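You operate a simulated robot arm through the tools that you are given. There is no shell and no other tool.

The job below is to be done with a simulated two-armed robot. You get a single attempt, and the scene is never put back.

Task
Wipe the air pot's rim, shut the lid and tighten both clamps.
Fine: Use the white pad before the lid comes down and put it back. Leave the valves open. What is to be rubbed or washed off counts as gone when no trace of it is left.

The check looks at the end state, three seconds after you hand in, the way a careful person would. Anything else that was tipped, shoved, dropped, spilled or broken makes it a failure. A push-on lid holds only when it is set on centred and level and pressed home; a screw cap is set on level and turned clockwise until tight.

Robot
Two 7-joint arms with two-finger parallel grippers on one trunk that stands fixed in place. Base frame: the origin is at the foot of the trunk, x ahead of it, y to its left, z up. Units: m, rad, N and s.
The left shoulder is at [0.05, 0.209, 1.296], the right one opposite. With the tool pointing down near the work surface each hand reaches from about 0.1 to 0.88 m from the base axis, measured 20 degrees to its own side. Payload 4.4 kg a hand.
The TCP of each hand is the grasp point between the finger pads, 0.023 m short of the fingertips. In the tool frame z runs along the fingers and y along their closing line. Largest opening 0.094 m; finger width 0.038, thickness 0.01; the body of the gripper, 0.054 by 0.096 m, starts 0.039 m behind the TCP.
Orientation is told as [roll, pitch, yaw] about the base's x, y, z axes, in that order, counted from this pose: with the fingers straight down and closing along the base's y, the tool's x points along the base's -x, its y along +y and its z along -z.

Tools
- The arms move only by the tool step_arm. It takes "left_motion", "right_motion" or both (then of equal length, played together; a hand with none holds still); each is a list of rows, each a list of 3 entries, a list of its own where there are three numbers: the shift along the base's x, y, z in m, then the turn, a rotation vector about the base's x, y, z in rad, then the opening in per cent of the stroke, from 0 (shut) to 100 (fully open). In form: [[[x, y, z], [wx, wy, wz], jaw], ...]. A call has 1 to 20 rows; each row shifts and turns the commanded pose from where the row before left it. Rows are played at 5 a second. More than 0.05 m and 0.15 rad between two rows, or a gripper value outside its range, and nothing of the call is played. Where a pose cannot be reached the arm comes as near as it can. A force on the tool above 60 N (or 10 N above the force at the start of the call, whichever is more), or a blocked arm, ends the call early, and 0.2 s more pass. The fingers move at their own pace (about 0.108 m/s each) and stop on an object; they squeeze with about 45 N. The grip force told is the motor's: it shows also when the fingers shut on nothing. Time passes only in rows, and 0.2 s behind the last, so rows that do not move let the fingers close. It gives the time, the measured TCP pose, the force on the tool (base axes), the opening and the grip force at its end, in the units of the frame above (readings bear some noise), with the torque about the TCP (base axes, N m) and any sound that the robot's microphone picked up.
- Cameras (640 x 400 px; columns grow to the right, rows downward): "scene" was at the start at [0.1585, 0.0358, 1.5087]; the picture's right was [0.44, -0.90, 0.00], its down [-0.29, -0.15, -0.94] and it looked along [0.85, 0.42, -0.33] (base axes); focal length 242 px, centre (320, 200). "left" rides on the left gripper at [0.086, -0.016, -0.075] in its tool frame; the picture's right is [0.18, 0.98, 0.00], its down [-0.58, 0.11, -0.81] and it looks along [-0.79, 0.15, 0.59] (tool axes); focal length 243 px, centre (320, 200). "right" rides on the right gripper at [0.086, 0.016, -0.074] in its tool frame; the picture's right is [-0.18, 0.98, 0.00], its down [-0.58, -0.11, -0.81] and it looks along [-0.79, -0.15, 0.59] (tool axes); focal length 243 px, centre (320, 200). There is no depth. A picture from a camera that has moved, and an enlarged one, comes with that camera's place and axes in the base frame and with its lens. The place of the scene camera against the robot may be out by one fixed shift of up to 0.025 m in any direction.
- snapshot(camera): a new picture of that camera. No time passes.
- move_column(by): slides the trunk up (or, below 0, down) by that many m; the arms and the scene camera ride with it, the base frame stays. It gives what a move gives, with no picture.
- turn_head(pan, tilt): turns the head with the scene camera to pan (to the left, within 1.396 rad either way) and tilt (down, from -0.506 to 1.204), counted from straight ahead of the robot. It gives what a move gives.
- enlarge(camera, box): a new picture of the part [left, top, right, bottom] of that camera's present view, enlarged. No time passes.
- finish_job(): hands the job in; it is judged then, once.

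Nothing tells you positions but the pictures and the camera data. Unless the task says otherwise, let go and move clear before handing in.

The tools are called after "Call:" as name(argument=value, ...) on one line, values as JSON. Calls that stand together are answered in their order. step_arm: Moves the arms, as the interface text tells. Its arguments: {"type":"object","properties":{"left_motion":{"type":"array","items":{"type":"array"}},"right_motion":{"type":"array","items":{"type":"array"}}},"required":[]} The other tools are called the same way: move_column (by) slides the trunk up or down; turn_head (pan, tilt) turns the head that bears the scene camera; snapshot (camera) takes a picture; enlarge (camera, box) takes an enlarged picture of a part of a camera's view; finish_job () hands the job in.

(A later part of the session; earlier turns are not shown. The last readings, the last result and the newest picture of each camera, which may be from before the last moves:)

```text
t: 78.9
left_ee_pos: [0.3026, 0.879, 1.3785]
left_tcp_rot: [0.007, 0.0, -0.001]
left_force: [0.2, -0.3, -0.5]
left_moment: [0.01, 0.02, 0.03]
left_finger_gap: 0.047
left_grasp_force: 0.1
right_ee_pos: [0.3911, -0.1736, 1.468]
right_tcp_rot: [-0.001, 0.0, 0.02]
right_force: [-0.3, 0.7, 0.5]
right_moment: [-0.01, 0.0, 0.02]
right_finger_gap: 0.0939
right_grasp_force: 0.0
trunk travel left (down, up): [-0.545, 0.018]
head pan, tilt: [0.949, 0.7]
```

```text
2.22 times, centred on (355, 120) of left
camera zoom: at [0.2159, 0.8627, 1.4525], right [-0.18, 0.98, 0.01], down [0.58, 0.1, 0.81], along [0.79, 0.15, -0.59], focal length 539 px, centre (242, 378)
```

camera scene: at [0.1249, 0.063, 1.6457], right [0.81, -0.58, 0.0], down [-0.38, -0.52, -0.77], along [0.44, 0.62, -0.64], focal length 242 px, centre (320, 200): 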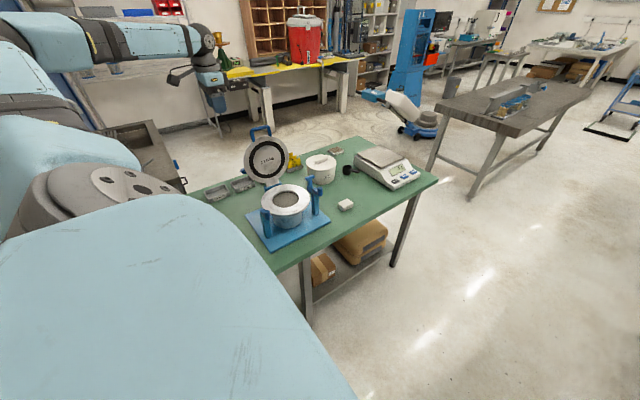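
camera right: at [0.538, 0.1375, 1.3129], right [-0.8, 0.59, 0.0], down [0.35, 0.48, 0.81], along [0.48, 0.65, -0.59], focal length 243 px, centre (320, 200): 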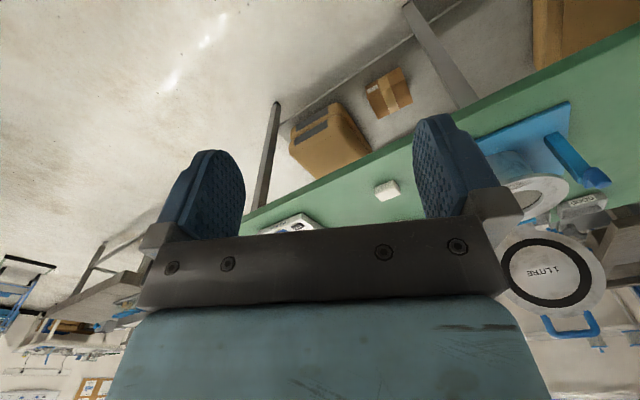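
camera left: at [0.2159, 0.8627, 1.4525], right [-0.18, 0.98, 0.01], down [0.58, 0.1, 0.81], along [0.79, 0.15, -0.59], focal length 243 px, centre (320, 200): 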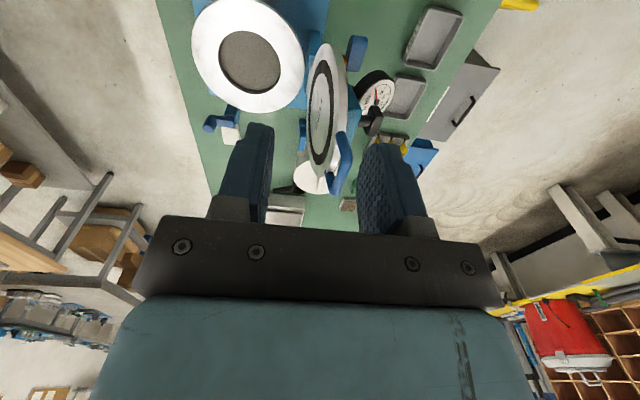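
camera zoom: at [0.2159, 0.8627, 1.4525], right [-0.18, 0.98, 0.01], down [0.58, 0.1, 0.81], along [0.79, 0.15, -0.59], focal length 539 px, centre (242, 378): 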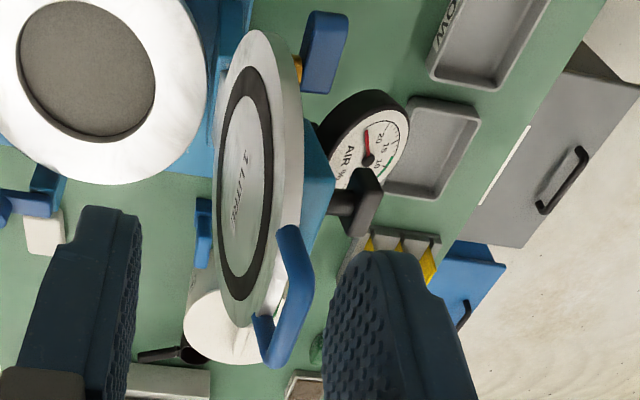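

The handle bar is confirmed at x 0.41–0.485, y≈0.938, z≈1.235; gauge and valves sit on the lid's back. I'll move above the bar with a slight outward tilt.

Call:
step_arm(left_motion=[[[0.036, 0.013, -0.005], [0.05, 0, 0], 65], [[0.036, 0.013, -0.008], [0.05, 0, 0], 65], [[0.036, 0.013, -0.012], [0.05, 0, 0], 65], [[0.036, 0.013, -0.012], [0.05, 0, 0], 65], [[0, 0, 0], [0, 0, 0], 65]])

Call:
snapshot(camera="left")

Call:
enlarge(camera="scene", box=[180, 60, 320, 200])

```text
t: 80.1
left_ee_pos: [0.4427, 0.9314, 1.341]
left_tcp_rot: [0.209, -0.002, -0.001]
left_force: [-0.8, 1.0, -0.6]
left_moment: [-0.01, -0.03, -0.01]
left_finger_gap: 0.061
left_grasp_force: 0.2
right_ee_pos: [0.3875, -0.1744, 1.4691]
right_tcp_rot: [0.003, 0.0, 0.02]
right_force: [-0.1, -0.1, 0.5]
right_moment: [0.02, -0.02, 0.02]
right_finger_gap: 0.094
right_grasp_force: 0.0
trunk travel left (down, up): [-0.545, 0.018]
head pan, tilt: [0.949, 0.7]
```

```text
taken
camera left: at [0.3567, 0.8993, 1.411], right [-0.18, 0.96, 0.2], down [0.58, -0.06, 0.81], along [0.79, 0.27, -0.55], focal length 243 px, centre (320, 200)
```

left: 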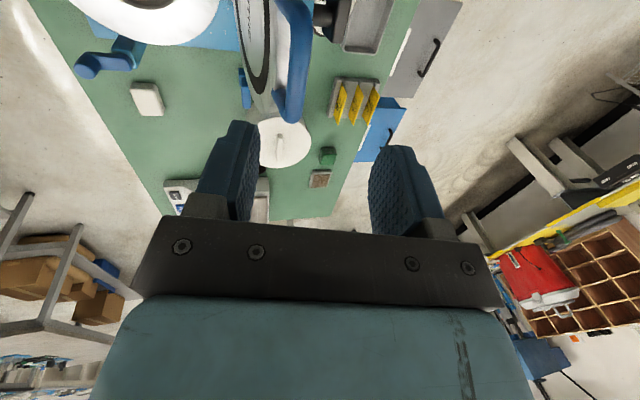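

```text
2.86 times, centred on (250, 130) of scene
camera zoom: at [0.1225, 0.0626, 1.646], right [0.81, -0.58, 0.0], down [-0.37, -0.52, -0.77], along [0.45, 0.62, -0.64], focal length 690 px, centre (520, 400)
```

zoom: 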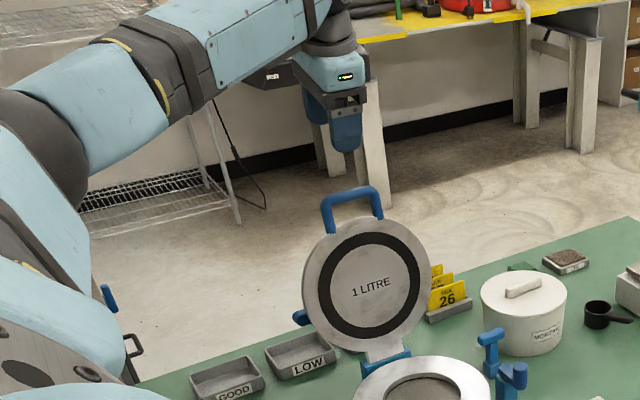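

Aligned above. Descending part-way and checking.

Call:
step_arm(left_motion=[[[0.004, 0.002, -0.03], [0, 0, 0], 65], [[0, 0.002, -0.025], [0, 0, 0], 65], [[0, 0, 0], [0, 0, 0], 65]])

Call:
snapshot(camera="left")

Call:
enlarge(camera="scene", box=[220, 80, 300, 150])

```text
t: 80.9
left_ee_pos: [0.4502, 0.9338, 1.2857]
left_tcp_rot: [0.209, 0.001, -0.001]
left_force: [0.3, -0.4, 0.2]
left_moment: [-0.02, -0.01, -0.01]
left_finger_gap: 0.0612
left_grasp_force: 0.1
right_ee_pos: [0.3912, -0.1745, 1.4681]
right_tcp_rot: [0.001, 0.0, 0.017]
right_force: [0.0, -0.2, 0.5]
right_moment: [0.01, 0.01, -0.01]
right_finger_gap: 0.0939
right_grasp_force: 0.1
trunk travel left (down, up): [-0.545, 0.018]
head pan, tilt: [0.949, 0.7]
```

```text
taken
camera left: at [0.3627, 0.9026, 1.3549], right [-0.18, 0.96, 0.2], down [0.58, -0.06, 0.81], along [0.79, 0.27, -0.55], focal length 243 px, centre (320, 200)
```

left: 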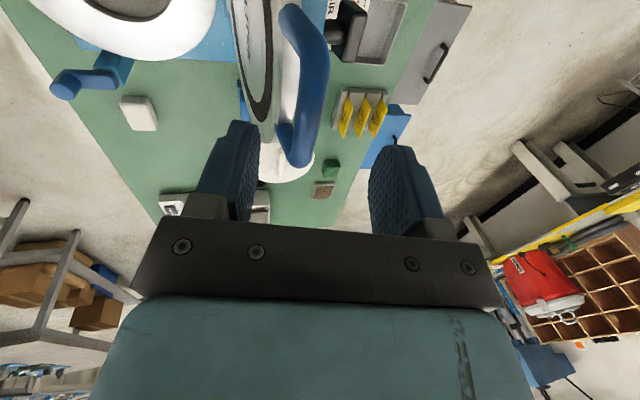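

```text
5.71 times, centred on (260, 115) of scene
camera zoom: at [0.1242, 0.0626, 1.6458], right [0.81, -0.58, 0.0], down [-0.37, -0.52, -0.77], along [0.45, 0.62, -0.64], focal length 1381 px, centre (663, 686)
```

zoom: 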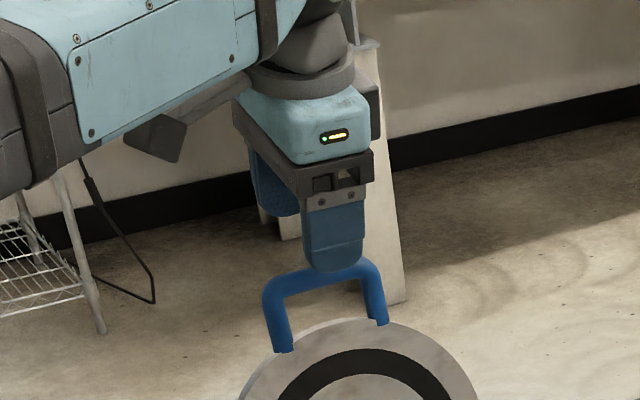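

The bar lies between the fingers. Descend the last 4 cm.

Call:
step_arm(left_motion=[[[-0.001, 0.001, -0.02], [0, 0, 0], 65], [[0, 0.001, -0.015], [0, 0, 0], 65], [[0, 0, -0.007], [0, 0, 0], 65], [[0, 0, 0], [0, 0, 0], 65]])

Call:
snapshot(camera="left")

Call:
enlarge(camera="scene", box=[220, 80, 300, 150])

```text
t: 81.9
left_ee_pos: [0.4491, 0.9384, 1.2448]
left_tcp_rot: [0.208, 0.0, 0.0]
left_force: [0.1, -0.7, 0.3]
left_moment: [0.01, 0.0, 0.04]
left_finger_gap: 0.0611
left_grasp_force: 0.1
right_ee_pos: [0.39, -0.1729, 1.4679]
right_tcp_rot: [0.0, 0.0, 0.02]
right_force: [-0.1, -0.5, 0.3]
right_moment: [0.01, 0.0, 0.03]
right_finger_gap: 0.0939
right_grasp_force: 0.0
trunk travel left (down, up): [-0.545, 0.018]
head pan, tilt: [0.949, 0.7]
```

```text
taken
camera left: at [0.3622, 0.9063, 1.3133], right [-0.18, 0.96, 0.2], down [0.58, -0.06, 0.81], along [0.79, 0.27, -0.55], focal length 243 px, centre (320, 200)
```

left: 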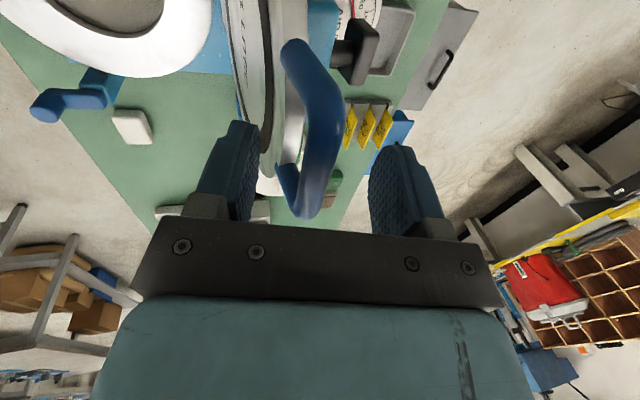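

```text
5.71 times, centred on (260, 115) of scene
camera zoom: at [0.1241, 0.0636, 1.6458], right [0.81, -0.58, 0.0], down [-0.37, -0.52, -0.77], along [0.45, 0.62, -0.64], focal length 1381 px, centre (663, 686)
```

zoom: 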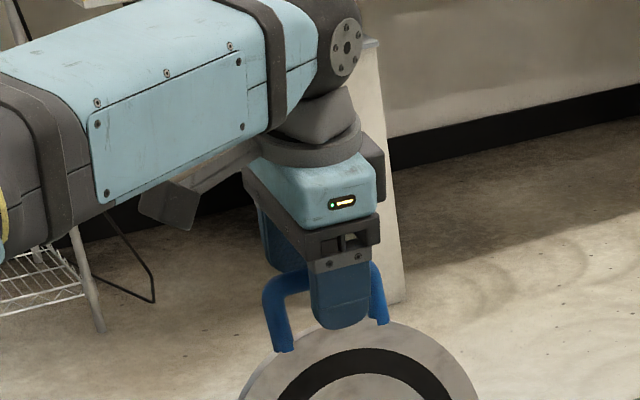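

The fingers straddle the bar; raise ~7 mm so the tips don't reach too deep, then close.

Call:
step_arm(left_motion=[[[0, 0, 0.007], [0, 0, 0], 65], [[0, 0, 0], [0, 0, 0], 40], [[0, 0, 0], [0, 0, 0], 20], [[0, 0, 0], [0, 0, 0], 5], [[0, 0, 0], [0, 0, 0], 0]])

Call:
snapshot(camera="left")

Call:
enlarge(camera="scene", box=[220, 80, 300, 150])

```text
t: 83.1
left_ee_pos: [0.4492, 0.9333, 1.2498]
left_tcp_rot: [0.207, 0.003, -0.003]
left_force: [-11.6, -32.9, -19.0]
left_moment: [-0.51, 0.34, -1.08]
left_finger_gap: 0.015
left_grasp_force: 44.7
right_ee_pos: [0.3905, -0.176, 1.4668]
right_tcp_rot: [0.003, -0.002, 0.02]
right_force: [-1.1, -0.4, 0.3]
right_moment: [-0.01, 0.03, 0.04]
right_finger_gap: 0.0938
right_grasp_force: 0.1
trunk travel left (down, up): [-0.545, 0.018]
head pan, tilt: [0.949, 0.7]
```

```text
taken
camera left: at [0.3626, 0.9031, 1.3201], right [-0.18, 0.96, 0.2], down [0.58, -0.06, 0.81], along [0.79, 0.26, -0.55], focal length 243 px, centre (320, 200)
```

left: 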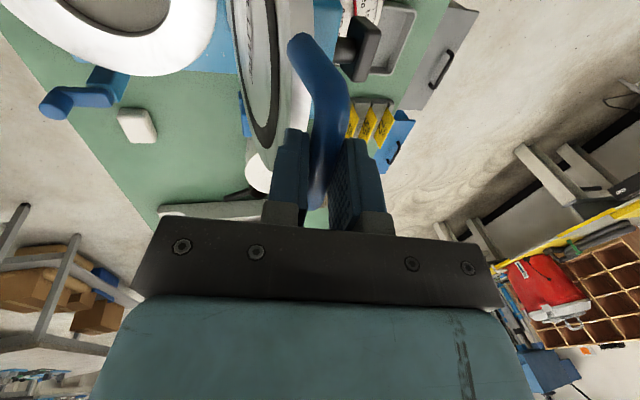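

```text
5.71 times, centred on (260, 115) of scene
camera zoom: at [0.1239, 0.0607, 1.6456], right [0.81, -0.58, 0.0], down [-0.37, -0.52, -0.77], along [0.45, 0.62, -0.64], focal length 1381 px, centre (663, 686)
```

zoom: 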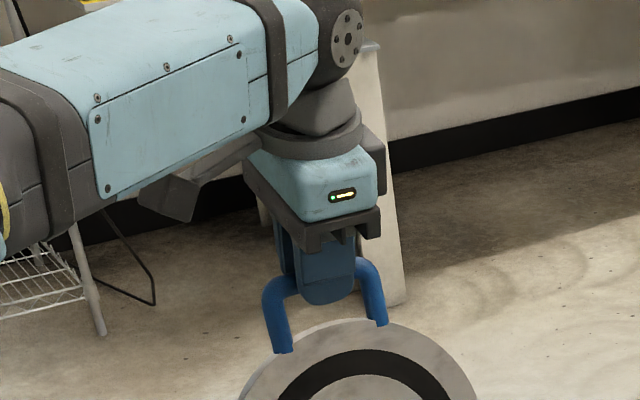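

Gripped (bar 15 mm). Now start swinging the lid forward along its arc in small steps, watching forces.

Call:
step_arm(left_motion=[[[0, -0.015, 0.001], [0, 0, 0], 0], [[0, -0.012, 0.001], [-0.03, 0, 0], 0], [[0, -0.021, 0.001], [-0.03, 0, 0], 0], [[0, 0, 0], [0, 0, 0], 0]])

Call:
enlarge(camera="scene", box=[200, 80, 320, 220])

```text
t: 84.1
left_ee_pos: [0.4498, 0.8907, 1.2545]
left_tcp_rot: [0.15, -0.001, 0.001]
left_force: [-3.9, 3.7, -0.3]
left_moment: [0.26, 0.49, -0.77]
left_finger_gap: 0.0148
left_grasp_force: 45.1
right_ee_pos: [0.3888, -0.1738, 1.4684]
right_tcp_rot: [0.0, 0.0, 0.019]
right_force: [0.1, -0.7, -0.3]
right_moment: [0.02, 0.0, -0.02]
right_finger_gap: 0.094
right_grasp_force: 0.1
trunk travel left (down, up): [-0.545, 0.018]
head pan, tilt: [0.949, 0.7]
```

```text
2.86 times, centred on (260, 150) of scene
camera zoom: at [0.1237, 0.064, 1.6458], right [0.81, -0.58, 0.0], down [-0.37, -0.52, -0.77], along [0.45, 0.62, -0.64], focal length 690 px, centre (491, 343)
```

zoom: 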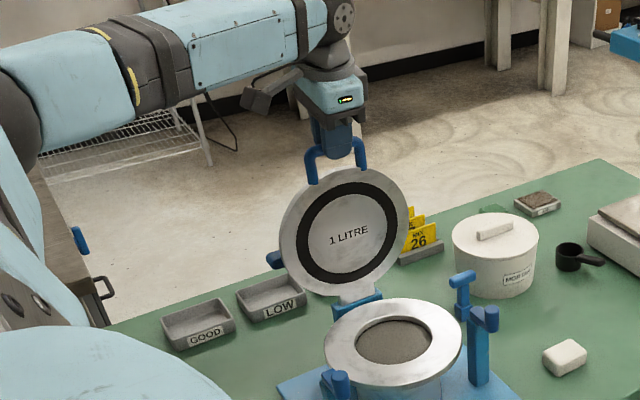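

Lid follows easily. Continue along the arc.

Call:
step_arm(left_motion=[[[0, -0.0215, -0.0009], [-0.03, 0, 0], 0], [[0, -0.0214, -0.0029], [-0.03, 0, 0], 0], [[0, -0.021, -0.0046], [-0.03, 0, 0], 0], [[0, -0.0206, -0.0065], [-0.03, 0, 0], 0]])

Call:
enlarge(camera="scene", box=[200, 80, 320, 220])

```text
t: 85.1
left_ee_pos: [0.4488, 0.8038, 1.2394]
left_tcp_rot: [0.026, -0.002, 0.001]
left_force: [3.0, 1.2, -0.6]
left_moment: [0.29, -0.78, 1.55]
left_finger_gap: 0.015
left_grasp_force: 45.1
right_ee_pos: [0.3902, -0.1724, 1.4672]
right_tcp_rot: [-0.001, 0.0, 0.02]
right_force: [-0.7, -0.5, -0.9]
right_moment: [-0.02, -0.05, 0.04]
right_finger_gap: 0.094
right_grasp_force: 0.0
trunk travel left (down, up): [-0.545, 0.018]
head pan, tilt: [0.949, 0.7]
```

```text
2.86 times, centred on (260, 150) of scene
camera zoom: at [0.125, 0.0638, 1.6456], right [0.81, -0.58, 0.0], down [-0.38, -0.52, -0.76], along [0.45, 0.62, -0.64], focal length 690 px, centre (491, 343)
```

zoom: 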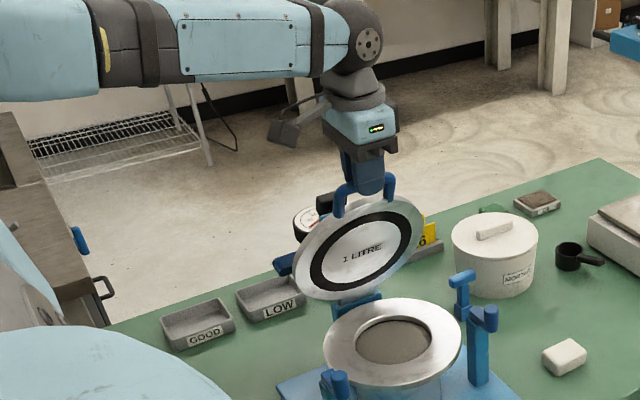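

Smooth. Next portion of the arc.

Call:
step_arm(left_motion=[[[0, -0.0199, -0.0082], [-0.02, 0, 0], 0], [[0, -0.0191, -0.01], [-0.02, 0, 0], 0], [[0, -0.0182, -0.0116], [-0.02, 0, 0], 0], [[0, -0.0171, -0.0131], [-0.02, 0, 0], 0], [[0, -0.0159, -0.0145], [-0.02, 0, 0], 0]])

Call:
snapshot(camera="scene")

Call:
enlarge(camera="scene", box=[220, 80, 340, 240])

```text
t: 86.3
left_ee_pos: [0.4486, 0.7148, 1.1814]
left_tcp_rot: [-0.074, -0.001, 0.0]
left_force: [-5.3, -1.0, -2.2]
left_moment: [0.03, -0.23, 1.64]
left_finger_gap: 0.015
left_grasp_force: 44.9
right_ee_pos: [0.3885, -0.1714, 1.4683]
right_tcp_rot: [0.0, 0.0, 0.018]
right_force: [0.0, -0.5, -0.3]
right_moment: [0.02, 0.02, 0.0]
right_finger_gap: 0.0942
right_grasp_force: 0.0
trunk travel left (down, up): [-0.545, 0.018]
head pan, tilt: [0.949, 0.7]
```

```text
taken
camera scene: at [0.1233, 0.0641, 1.6458], right [0.81, -0.58, 0.0], down [-0.37, -0.52, -0.77], along [0.45, 0.62, -0.64], focal length 242 px, centre (320, 200)
```

scene: 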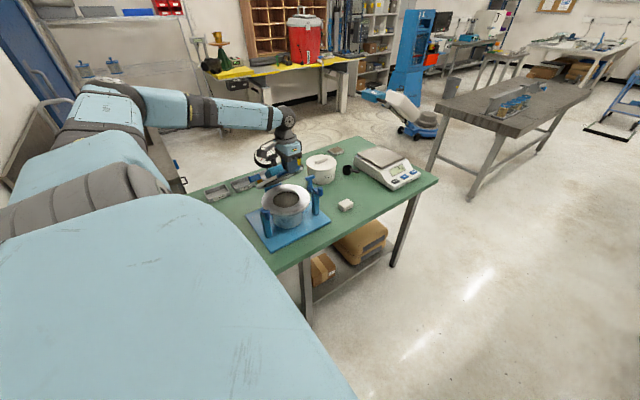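

```text
2.50 times, centred on (280, 160) of scene
camera zoom: at [0.1233, 0.0641, 1.6458], right [0.81, -0.58, 0.0], down [-0.37, -0.52, -0.77], along [0.45, 0.62, -0.64], focal length 604 px, centre (420, 300)
```

zoom: 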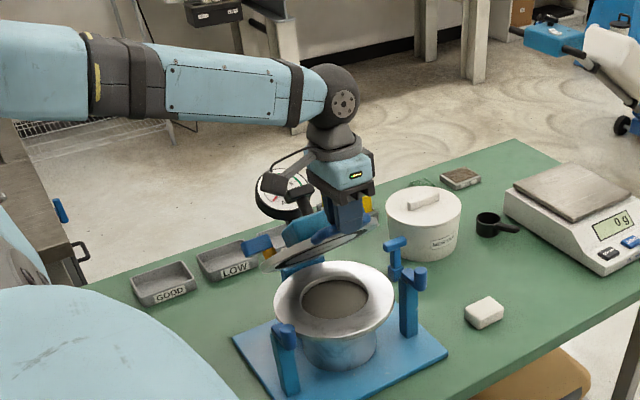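

Lid at ~45°. Check the wrist camera's view for clearance to the gauge, then continue.

Call:
step_arm(left_motion=[[[0, -0.0145, -0.0159], [-0.01, 0, 0], 0], [[0, -0.0131, -0.0171], [-0.01, 0, 0], 0], [[0, -0.0116, -0.0182], [-0.01, 0, 0], 0]])

Call:
snapshot(camera="left")

Call:
enlarge(camera="scene", box=[220, 80, 340, 240])

```text
t: 87.1
left_ee_pos: [0.4494, 0.6776, 1.129]
left_tcp_rot: [-0.104, -0.001, 0.0]
left_force: [0.4, 5.0, -6.9]
left_moment: [0.13, -0.34, 1.76]
left_finger_gap: 0.0152
left_grasp_force: 45.3
right_ee_pos: [0.3899, -0.1705, 1.4685]
right_tcp_rot: [-0.002, 0.001, 0.02]
right_force: [-0.4, -0.2, 0.3]
right_moment: [0.0, 0.0, 0.05]
right_finger_gap: 0.0941
right_grasp_force: 0.0
trunk travel left (down, up): [-0.545, 0.018]
head pan, tilt: [0.949, 0.7]
```

```text
taken
camera left: at [0.3625, 0.6694, 1.2048], right [-0.18, 0.98, -0.1], down [0.58, 0.19, 0.79], along [0.79, 0.09, -0.6], focal length 243 px, centre (320, 200)
```

left: 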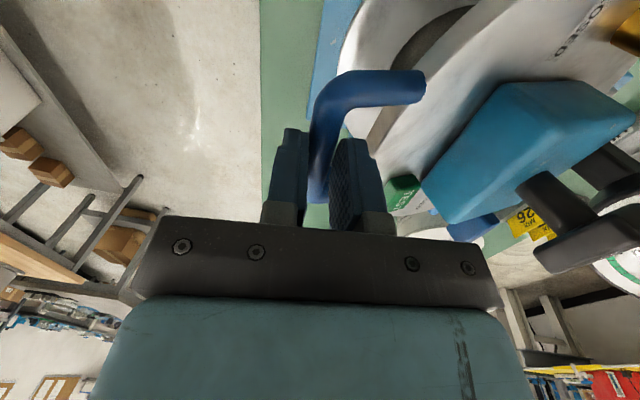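

```text
2.50 times, centred on (280, 160) of scene
camera zoom: at [0.1249, 0.066, 1.6455], right [0.81, -0.58, 0.0], down [-0.38, -0.53, -0.76], along [0.45, 0.62, -0.65], focal length 604 px, centre (420, 300)
```

zoom: 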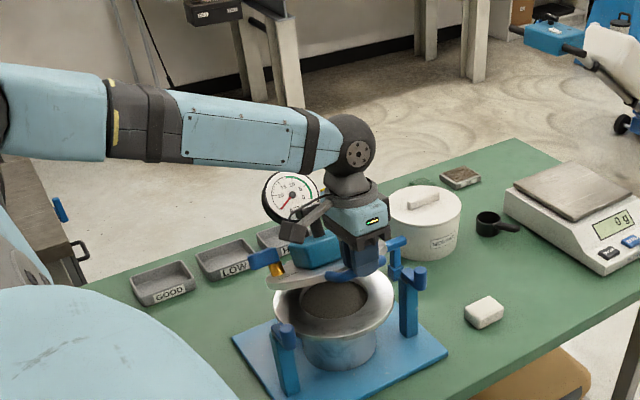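

Clearances are fine. Continue, straightening the tool slightly.

Call:
step_arm(left_motion=[[[0, -0.01, -0.0191], [0.03, 0, 0], 0], [[0, -0.0082, -0.0199], [0.03, 0, 0], 0], [[0, -0.0065, -0.0206], [0.03, 0, 0], 0]])

Call:
snapshot(camera="left")

Call:
enlarge(camera="scene", box=[230, 130, 330, 240])

```text
t: 87.9
left_ee_pos: [0.4493, 0.6544, 1.067]
left_tcp_rot: [-0.014, -0.001, 0.003]
left_force: [10.3, 18.9, -10.4]
left_moment: [0.23, -0.22, 1.7]
left_finger_gap: 0.0154
left_grasp_force: 44.7
right_ee_pos: [0.3921, -0.1679, 1.4673]
right_tcp_rot: [-0.004, 0.003, 0.019]
right_force: [0.4, 0.0, -0.1]
right_moment: [-0.02, -0.01, 0.0]
right_finger_gap: 0.0941
right_grasp_force: 0.0
trunk travel left (down, up): [-0.545, 0.018]
head pan, tilt: [0.949, 0.7]
```

```text
taken
camera left: at [0.3626, 0.6386, 1.1435], right [-0.19, 0.98, -0.01], down [0.58, 0.12, 0.8], along [0.79, 0.14, -0.59], focal length 243 px, centre (320, 200)
```

left: 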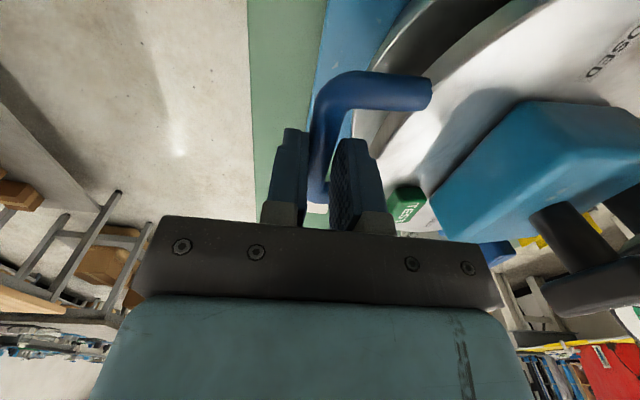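

```text
3.64 times, centred on (280, 185) of scene
camera zoom: at [0.1267, 0.0691, 1.6452], right [0.81, -0.58, 0.0], down [-0.38, -0.53, -0.76], along [0.44, 0.62, -0.65], focal length 879 px, centre (466, 254)
```

zoom: 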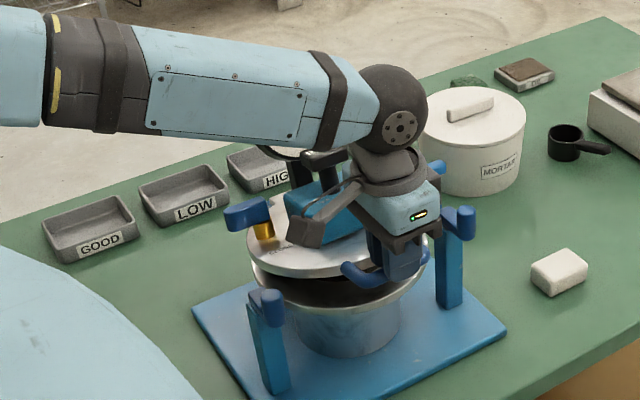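

Lateral force shows the bar wants to sit ~4–5 mm further back; correct that and continue gently.

Call:
step_arm(left_motion=[[[-0.001, 0.005, 0], [0.01, 0, 0], 0], [[0, -0.0005, -0.014], [0, 0, 0], 0], [[0, 0, 0], [0, 0, 0], 0]])

Call:
enlarge(camera="scene", box=[230, 130, 330, 240])

```text
t: 88.7
left_ee_pos: [0.4494, 0.6518, 1.0579]
left_tcp_rot: [-0.005, -0.002, -0.003]
left_force: [8.6, -19.0, -2.6]
left_moment: [-0.46, -1.3, 1.73]
left_finger_gap: 0.0156
left_grasp_force: 44.8
right_ee_pos: [0.3906, -0.1751, 1.4672]
right_tcp_rot: [0.002, 0.002, 0.019]
right_force: [0.1, 0.2, 0.2]
right_moment: [0.03, 0.04, 0.01]
right_finger_gap: 0.0939
right_grasp_force: 0.0
trunk travel left (down, up): [-0.545, 0.018]
head pan, tilt: [0.949, 0.7]
```

```text
3.64 times, centred on (280, 185) of scene
camera zoom: at [0.126, 0.0605, 1.6458], right [0.81, -0.58, 0.0], down [-0.38, -0.52, -0.77], along [0.44, 0.62, -0.64], focal length 879 px, centre (466, 254)
```

zoom: 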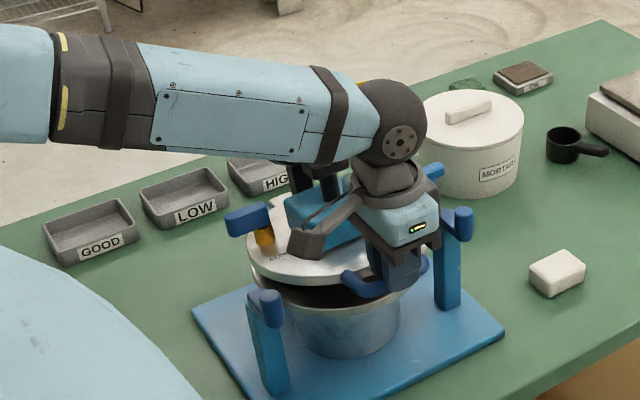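

Something is pushing back; checking the wrist view before going further.

Call:
snapshot(camera="left")

Call:
enlarge(camera="scene", box=[270, 150, 320, 200])

```text
taken
camera left: at [0.3623, 0.6361, 1.1322], right [-0.18, 0.98, 0.0], down [0.58, 0.11, 0.81], along [0.79, 0.14, -0.59], focal length 243 px, centre (320, 200)
```

left: 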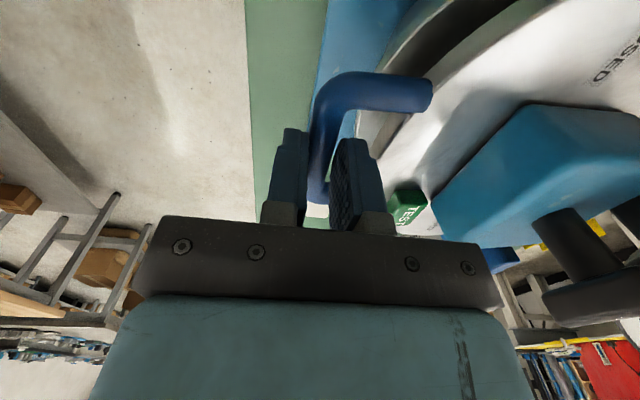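

```text
8.00 times, centred on (295, 175) of scene
camera zoom: at [0.126, 0.0605, 1.6458], right [0.81, -0.58, 0.0], down [-0.38, -0.52, -0.77], along [0.44, 0.62, -0.64], focal length 1933 px, centre (520, 400)
```

zoom: 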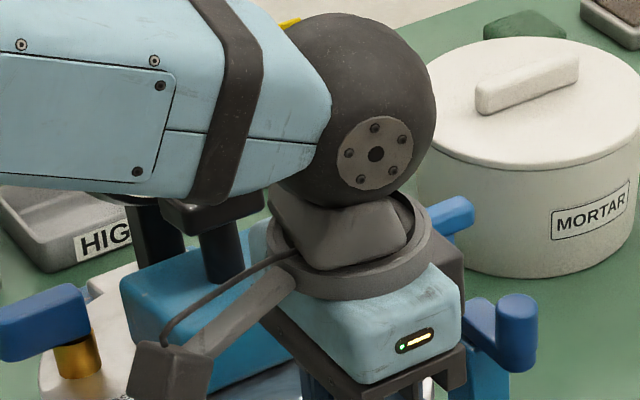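

The pump's T‑handle on the lid meets the underside of my forearm. I'll back up slightly, then tilt the hand (roll +) so wrist and forearm move away toward -y.

Call:
step_arm(left_motion=[[[0, -0.001, 0.012], [0, 0, 0], 0], [[0, 0, 0.004], [0.07, 0, 0], 0], [[0, 0, 0], [0.07, 0, 0], 0], [[0, -0.001, 0], [0.07, 0, 0], 0], [[0, -0.001, 0], [0.07, 0, 0], 0], [[0, 0, 0], [0, 0, 0], 0]])

Call:
enlarge(camera="scene", box=[230, 130, 330, 240])

Call:
snapshot(camera="left")

```text
t: 90.1
left_ee_pos: [0.4491, 0.6491, 1.0757]
left_tcp_rot: [0.281, 0.0, -0.001]
left_force: [3.8, -31.3, -0.4]
left_moment: [-0.88, 0.52, 1.87]
left_finger_gap: 0.0152
left_grasp_force: 44.8
right_ee_pos: [0.3904, -0.1774, 1.4685]
right_tcp_rot: [0.004, -0.001, 0.019]
right_force: [-0.9, -0.1, 0.1]
right_moment: [0.01, 0.0, 0.02]
right_finger_gap: 0.0939
right_grasp_force: 0.0
trunk travel left (down, up): [-0.545, 0.018]
head pan, tilt: [0.949, 0.7]
```

```text
3.64 times, centred on (280, 185) of scene
camera zoom: at [0.1251, 0.0582, 1.646], right [0.81, -0.58, 0.0], down [-0.38, -0.52, -0.77], along [0.44, 0.62, -0.64], focal length 879 px, centre (466, 254)
```

zoom: 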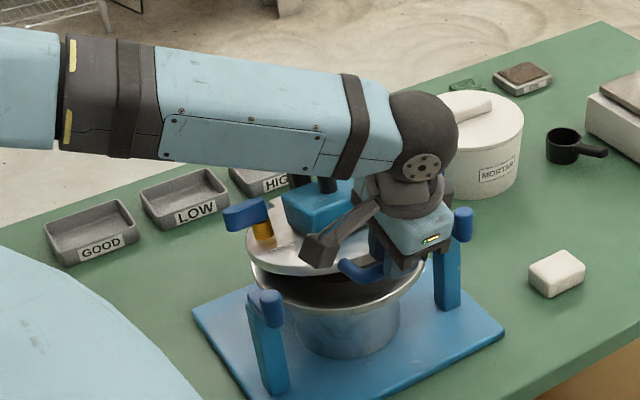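

```text
taken
camera left: at [0.3623, 0.6122, 1.1432], right [-0.18, 0.94, 0.27], down [0.58, -0.12, 0.81], along [0.79, 0.31, -0.53], focal length 243 px, centre (320, 200)
```

left: 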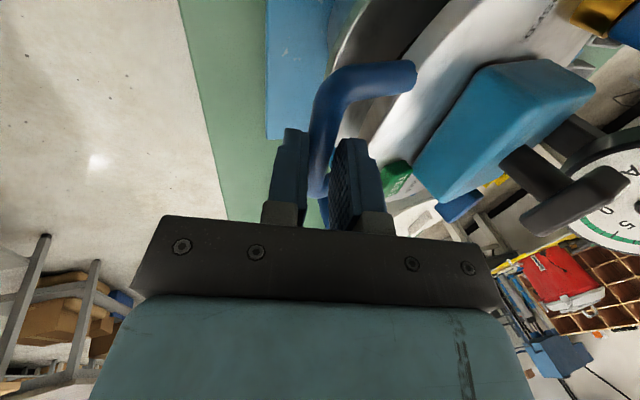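

Correct the y offset (bar pushes the tool toward -y) and then lower gradually, checking forces.

Call:
step_arm(left_motion=[[[0, -0.004, 0], [0.04, 0, 0], 0], [[0, -0.001, -0.006], [0.04, 0, 0], 0], [[0, -0.001, -0.006], [0, 0, 0], 0], [[0, 0, 0], [0, 0, 0], 0]])

Call:
enlarge(camera="scene", box=[250, 130, 330, 220])

```text
t: 91.1
left_ee_pos: [0.4481, 0.6447, 1.0629]
left_tcp_rot: [0.357, -0.001, -0.001]
left_force: [6.2, -27.5, -0.5]
left_moment: [-0.45, -1.9, 1.15]
left_finger_gap: 0.0148
left_grasp_force: 45.0
right_ee_pos: [0.3907, -0.1769, 1.4669]
right_tcp_rot: [0.003, 0.002, 0.019]
right_force: [-1.4, -0.1, -0.1]
right_moment: [0.02, 0.03, -0.01]
right_finger_gap: 0.0941
right_grasp_force: 0.1
trunk travel left (down, up): [-0.545, 0.018]
head pan, tilt: [0.949, 0.7]
```

```text
4.44 times, centred on (290, 175) of scene
camera zoom: at [0.1249, 0.0589, 1.6459], right [0.81, -0.58, 0.0], down [-0.38, -0.52, -0.77], along [0.45, 0.62, -0.64], focal length 1074 px, centre (453, 311)
```

zoom: 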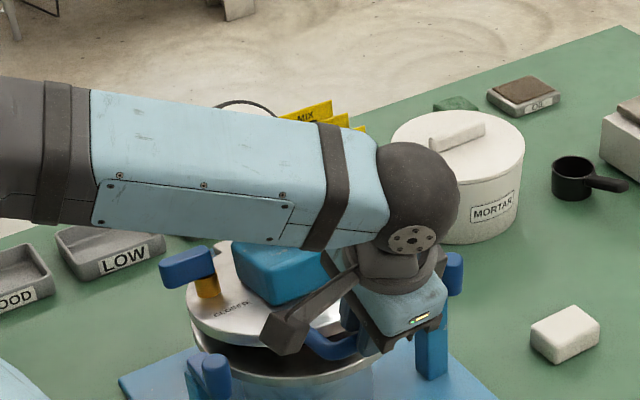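

Call:
step_arm(left_motion=[[[0, -0.004, 0], [0, 0, 0], 0], [[0, 0, 0], [0, 0, 0], 0]])

Call:
snapshot(camera="left")

```text
t: 91.7
left_ee_pos: [0.4498, 0.643, 1.06]
left_tcp_rot: [0.361, 0.001, 0.002]
left_force: [6.9, -5.9, -3.1]
left_moment: [-0.03, -1.54, 1.23]
left_finger_gap: 0.0147
left_grasp_force: 44.7
right_ee_pos: [0.3899, -0.1737, 1.4676]
right_tcp_rot: [0.002, -0.001, 0.018]
right_force: [0.8, 0.1, 0.3]
right_moment: [-0.01, 0.03, 0.03]
right_finger_gap: 0.094
right_grasp_force: 0.0
trunk travel left (down, up): [-0.545, 0.018]
head pan, tilt: [0.949, 0.7]
```

```text
taken
camera left: at [0.3624, 0.6015, 1.1251], right [-0.18, 0.92, 0.35], down [0.58, -0.18, 0.79], along [0.79, 0.35, -0.5], focal length 243 px, centre (320, 200)
```

left: 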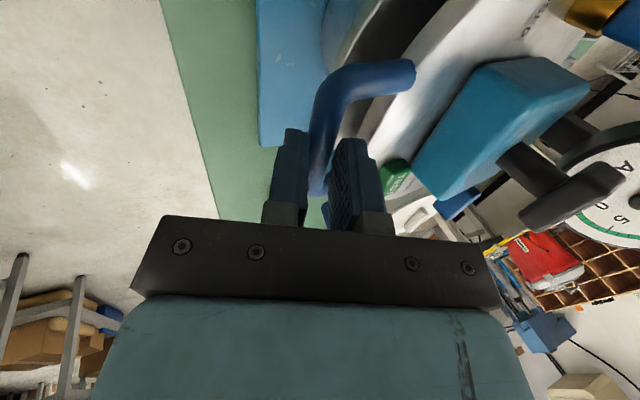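

Forces are low again. Continue lowering with feedback.

Call:
step_arm(left_motion=[[[0, -0.002, -0.008], [0, 0, 0], 0], [[0, -0.0015, -0.008], [0, 0, 0], 0], [[0, 0, 0], [0, 0, 0], 0]])

Call:
enlarge(camera="scene", box=[250, 130, 330, 220])

```text
t: 92.5
left_ee_pos: [0.4499, 0.6405, 1.0438]
left_tcp_rot: [0.358, 0.0, 0.001]
left_force: [2.6, 4.9, -5.5]
left_moment: [0.14, -0.62, 1.55]
left_finger_gap: 0.0142
left_grasp_force: 45.1
right_ee_pos: [0.3914, -0.1718, 1.4686]
right_tcp_rot: [-0.003, 0.001, 0.021]
right_force: [0.2, 0.1, -0.1]
right_moment: [0.0, -0.03, -0.01]
right_finger_gap: 0.0941
right_grasp_force: 0.1
trunk travel left (down, up): [-0.545, 0.018]
head pan, tilt: [0.949, 0.7]
```

```text
4.44 times, centred on (290, 175) of scene
camera zoom: at [0.1253, 0.0652, 1.6455], right [0.81, -0.58, 0.0], down [-0.38, -0.52, -0.76], along [0.44, 0.62, -0.65], focal length 1074 px, centre (453, 311)
```

zoom: 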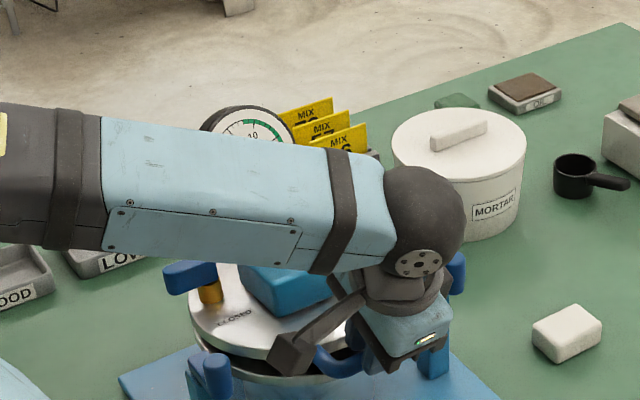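

Call:
step_arm(left_motion=[[[0, -0.0005, -0.008], [0, 0, 0], 0], [[0, -0.0005, -0.008], [0, 0, 0], 0], [[0, -0.0005, -0.006], [0, 0, 0], 0], [[0, 0, 0], [0, 0, 0], 0]])

Call:
enlarge(camera="scene", box=[250, 130, 330, 240])

Call:
snapshot(camera="left")

```text
t: 93.5
left_ee_pos: [0.4484, 0.637, 1.0233]
left_tcp_rot: [0.359, -0.002, -0.002]
left_force: [-0.6, 0.3, 5.4]
left_moment: [0.03, 0.13, -0.03]
left_finger_gap: 0.0004
left_grasp_force: 42.0
right_ee_pos: [0.3897, -0.1736, 1.4677]
right_tcp_rot: [0.0, 0.0, 0.019]
right_force: [-0.1, 0.1, 1.0]
right_moment: [-0.02, 0.0, 0.02]
right_finger_gap: 0.0939
right_grasp_force: 0.1
trunk travel left (down, up): [-0.545, 0.018]
head pan, tilt: [0.949, 0.7]
```

```text
3.64 times, centred on (290, 185) of scene
camera zoom: at [0.1239, 0.0627, 1.6459], right [0.81, -0.58, 0.0], down [-0.37, -0.52, -0.77], along [0.45, 0.62, -0.64], focal length 879 px, centre (429, 254)
```

zoom: 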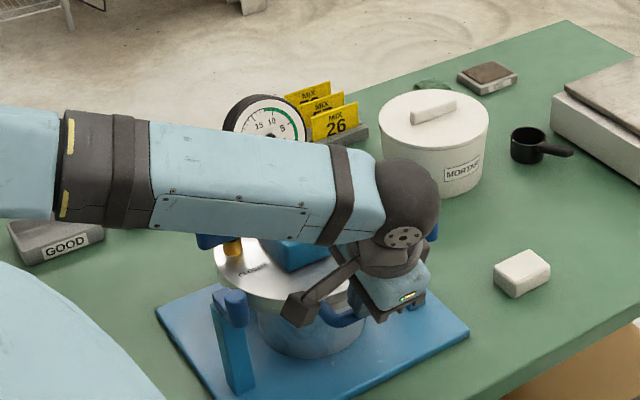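

```text
taken
camera left: at [0.3619, 0.5956, 1.0881], right [-0.18, 0.92, 0.34], down [0.58, -0.18, 0.79], along [0.79, 0.35, -0.5], focal length 243 px, centre (320, 200)
```

left: 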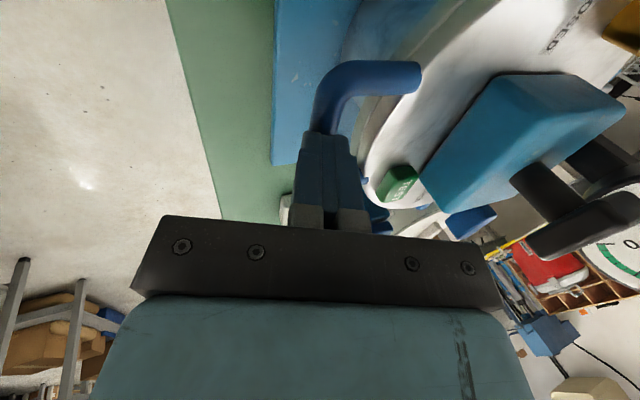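

The bar slipped out near the end and the lid has settled onto the pot. I'll back the hand away (-y and up) and inspect.

Call:
step_arm(left_motion=[[[0, -0.015, 0.02], [0, 0, 0], 10], [[0, -0.03, 0.03], [0, 0, 0], 10], [[0, -0.03, 0.035], [-0.07, 0, 0], 10], [[0, -0.03, 0.035], [-0.07, 0, 0], 10], [[0, -0.02, 0.04], [-0.07, 0, 0], 10], [[0, 0, 0.04], [-0.07, 0, 0], 10], [[0, 0, 0], [-0.07, 0, 0], 10]])

Call:
snapshot(camera="left")

Call:
enlarge(camera="scene", box=[220, 110, 340, 240])

```text
t: 95.1
left_ee_pos: [0.4492, 0.5117, 1.221]
left_tcp_rot: [0.005, -0.002, -0.002]
left_force: [-0.5, -0.3, -1.1]
left_moment: [-0.02, -0.02, 0.0]
left_finger_gap: 0.0095
left_grasp_force: 0.0
right_ee_pos: [0.39, -0.172, 1.4679]
right_tcp_rot: [-0.001, 0.0, 0.018]
right_force: [0.6, 0.1, 0.7]
right_moment: [-0.02, 0.01, -0.03]
right_finger_gap: 0.0941
right_grasp_force: 0.1
trunk travel left (down, up): [-0.545, 0.018]
head pan, tilt: [0.949, 0.7]
```

```text
taken
camera left: at [0.3616, 0.4954, 1.2958], right [-0.18, 0.98, 0.01], down [0.58, 0.1, 0.81], along [0.79, 0.15, -0.59], focal length 243 px, centre (320, 200)
```

left: 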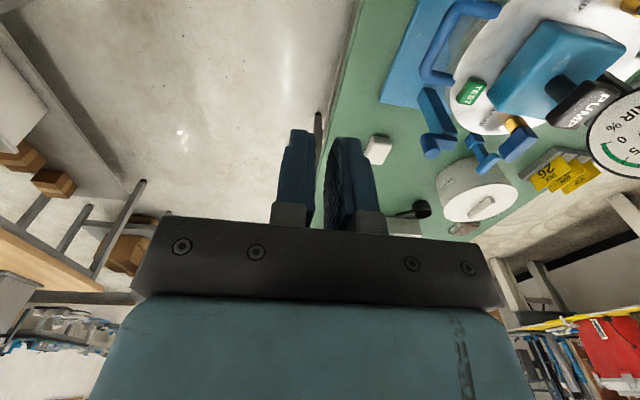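

```text
3.08 times, centred on (280, 175) of scene
camera zoom: at [0.1244, 0.0639, 1.6457], right [0.81, -0.58, 0.0], down [-0.38, -0.52, -0.76], along [0.45, 0.62, -0.64], focal length 744 px, centre (443, 277)
```

zoom: 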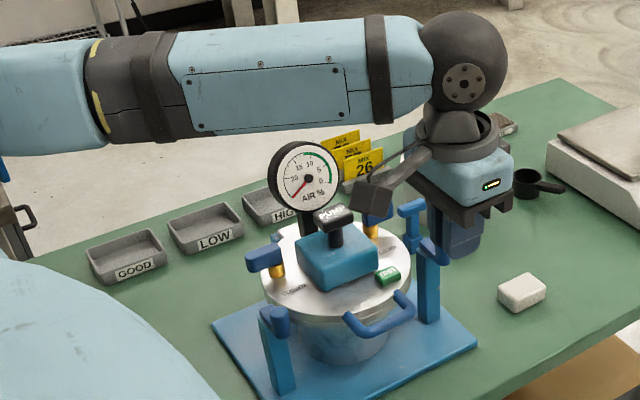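

The lid is shut, with gauge, pump, TEST button and two valves on top. Zooming for detail of the clamps and valve levers.

Call:
enlarge(camera="scene", box=[255, 165, 345, 235])

Call:
enlarge(camera="left", box=[400, 0, 640, 180])

```text
5.71 times, centred on (300, 200) of scene
camera zoom: at [0.1244, 0.0639, 1.6457], right [0.81, -0.58, 0.0], down [-0.38, -0.52, -0.76], along [0.45, 0.62, -0.64], focal length 1381 px, centre (434, 200)
```

zoom: 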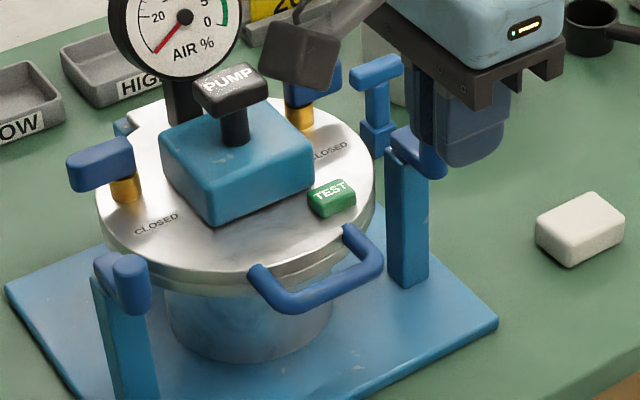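

```text
2.22 times, centred on (520, 90) of left
camera zoom: at [0.3616, 0.4954, 1.2958], right [-0.18, 0.98, 0.01], down [0.58, 0.1, 0.81], along [0.79, 0.15, -0.59], focal length 539 px, centre (-124, 444)
```

zoom: 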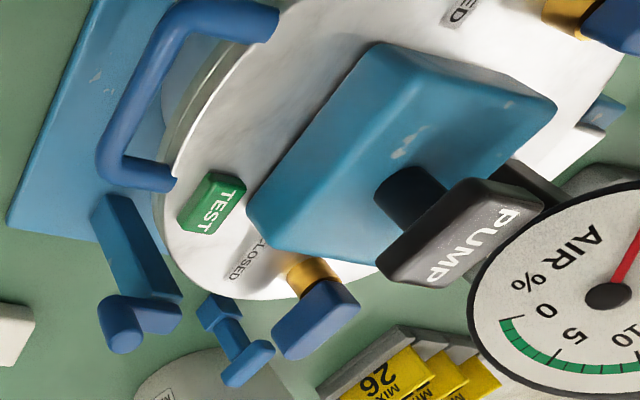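

Both valve levers stand at the open side (away from "CLOSED"), fine. Next, look closely at the left clamp with the wrist camera.

Call:
step_arm(left_motion=[[[-0.035, 0.02, 0], [0, 0, 0], 60], [[-0.035, 0.02, 0], [0, 0, 0], 60], [[-0.035, 0.02, 0], [0, 0, 0], 60], [[-0.035, 0.02, 0], [0, 0, 0], 60], [[-0.035, 0.02, 0], [0, 0, 0], 60], [[-0.02, 0.02, 0], [0, 0, 0], 60], [[0, 0, 0], [0, 0, 0], 60]])

Call:
snapshot(camera="left")

Call:
snapshot(camera="scene")

```text
t: 96.7
left_ee_pos: [0.2528, 0.6342, 1.2216]
left_tcp_rot: [0.008, 0.001, 0.002]
left_force: [-0.3, 0.0, 0.3]
left_moment: [-0.03, 0.01, 0.0]
left_finger_gap: 0.0564
left_grasp_force: 0.1
right_ee_pos: [0.3899, -0.1729, 1.468]
right_tcp_rot: [0.0, 0.0, 0.019]
right_force: [-0.2, -0.3, 0.1]
right_moment: [0.03, 0.03, 0.02]
right_finger_gap: 0.0938
right_grasp_force: 0.1
trunk travel left (down, up): [-0.545, 0.018]
head pan, tilt: [0.949, 0.7]
```

```text
taken
camera left: at [0.1665, 0.6169, 1.2974], right [-0.18, 0.98, 0.01], down [0.58, 0.1, 0.81], along [0.79, 0.15, -0.59], focal length 243 px, centre (320, 200)
```

left: 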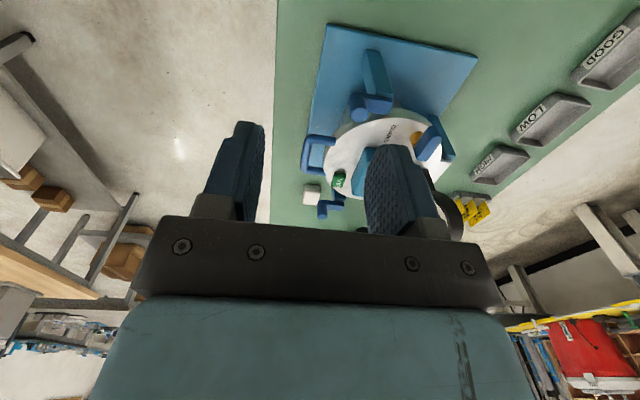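

```text
taken
camera scene: at [0.1247, 0.0635, 1.6457], right [0.81, -0.58, 0.0], down [-0.38, -0.52, -0.76], along [0.45, 0.62, -0.64], focal length 242 px, centre (320, 200)
```

scene: 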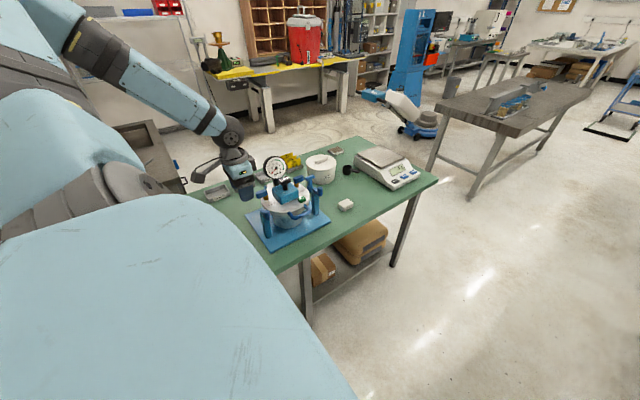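

Call:
enlarge(camera="left", box=[300, 30, 460, 130])

Call:
enlarge(camera="left", box=[295, 100, 475, 230])

Call:
enlarge(camera="scene", box=[245, 145, 345, 245])

```text
4.00 times, centred on (380, 80) of left
camera zoom: at [0.1665, 0.6169, 1.2974], right [-0.18, 0.98, 0.01], down [0.58, 0.1, 0.81], along [0.79, 0.15, -0.59], focal length 970 px, centre (80, 680)
```

zoom: 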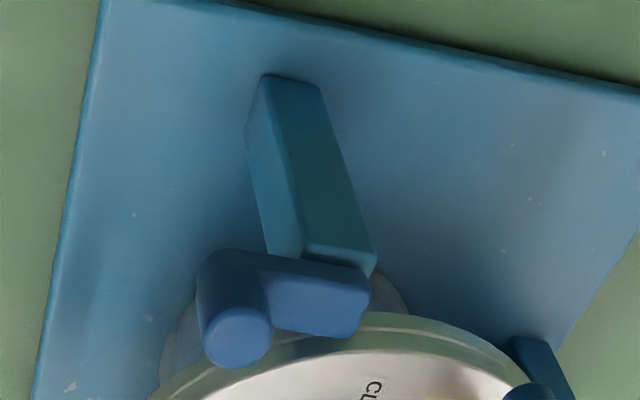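

```text
3.08 times, centred on (385, 165) of left
camera zoom: at [0.1665, 0.6169, 1.2974], right [-0.18, 0.98, 0.01], down [0.58, 0.1, 0.81], along [0.79, 0.15, -0.59], focal length 746 px, centre (120, 308)
```

zoom: 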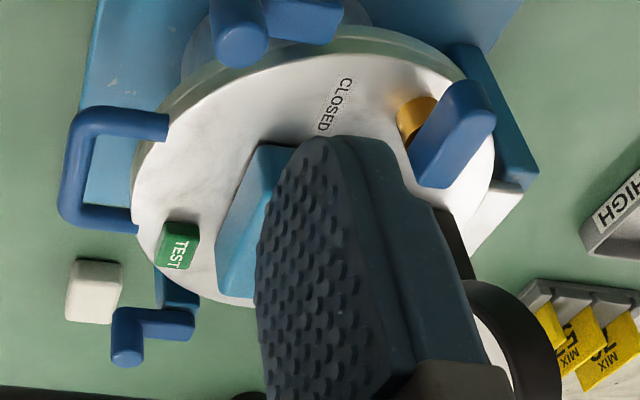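

```text
4.00 times, centred on (295, 195) of scene
camera zoom: at [0.1247, 0.0635, 1.6457], right [0.81, -0.58, 0.0], down [-0.38, -0.52, -0.76], along [0.45, 0.62, -0.64], focal length 967 px, centre (420, 220)
```

zoom: 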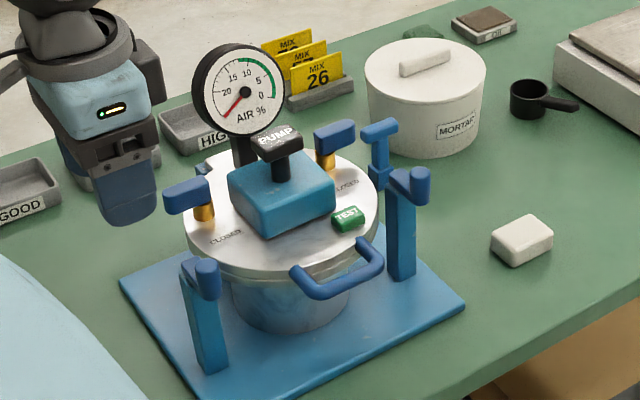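

Left clamp: pivot post at about (0.33, 0.73), knob at (0.331, 0.699), top z≈1.039. I'll place closed fingertips just outside (-x side of) the knob to push it inwards and learn how it moves.

Call:
step_arm(left_motion=[[[0.01, 0.02, -0.04], [0, 0, 0], 0], [[0.01, 0.02, -0.04], [0, 0, 0], 0], [[0.012, 0.022, -0.04], [0, 0, 0], 0], [[0, 0, -0.03], [0, 0, 0], 0], [[0, 0, -0.02], [0, 0, 0], 0], [[0, 0, -0.012], [0, 0, 0], 0], [[0, 0, 0], [0, 0, 0], 0]])

Call:
snapshot(camera="left")

Call:
enlarge(camera="scene", box=[225, 130, 325, 240])

```text
t: 98.3
left_ee_pos: [0.2839, 0.6959, 1.0392]
left_tcp_rot: [0.01, 0.0, 0.0]
left_force: [0.1, -0.1, 0.2]
left_moment: [0.01, 0.0, 0.01]
left_finger_gap: 0.0001
left_grasp_force: 42.0
right_ee_pos: [0.39, -0.1729, 1.4684]
right_tcp_rot: [-0.001, -0.001, 0.02]
right_force: [-0.1, 0.4, -1.0]
right_moment: [-0.05, 0.0, 0.03]
right_finger_gap: 0.094
right_grasp_force: 0.2
trunk travel left (down, up): [-0.545, 0.018]
head pan, tilt: [0.949, 0.7]
```

```text
taken
camera left: at [0.1979, 0.6788, 1.1145], right [-0.18, 0.98, 0.01], down [0.58, 0.1, 0.81], along [0.79, 0.15, -0.59], focal length 243 px, centre (320, 200)
```

left: 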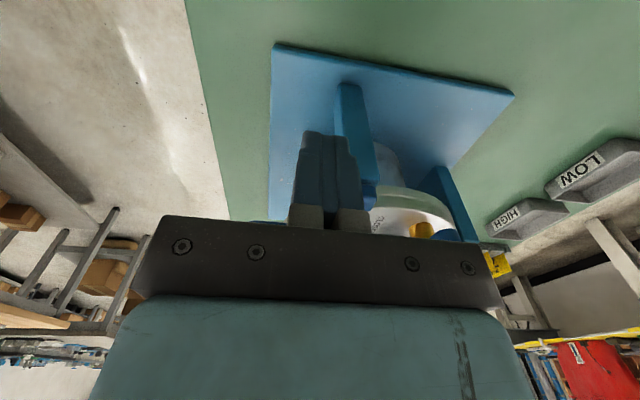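

```text
3.64 times, centred on (275, 185) of scene
camera zoom: at [0.1243, 0.0636, 1.6457], right [0.81, -0.58, 0.0], down [-0.37, -0.52, -0.77], along [0.45, 0.62, -0.64], focal length 879 px, centre (484, 254)
```

zoom: 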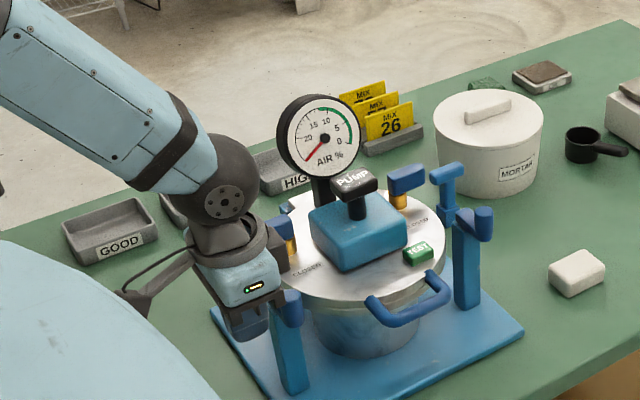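

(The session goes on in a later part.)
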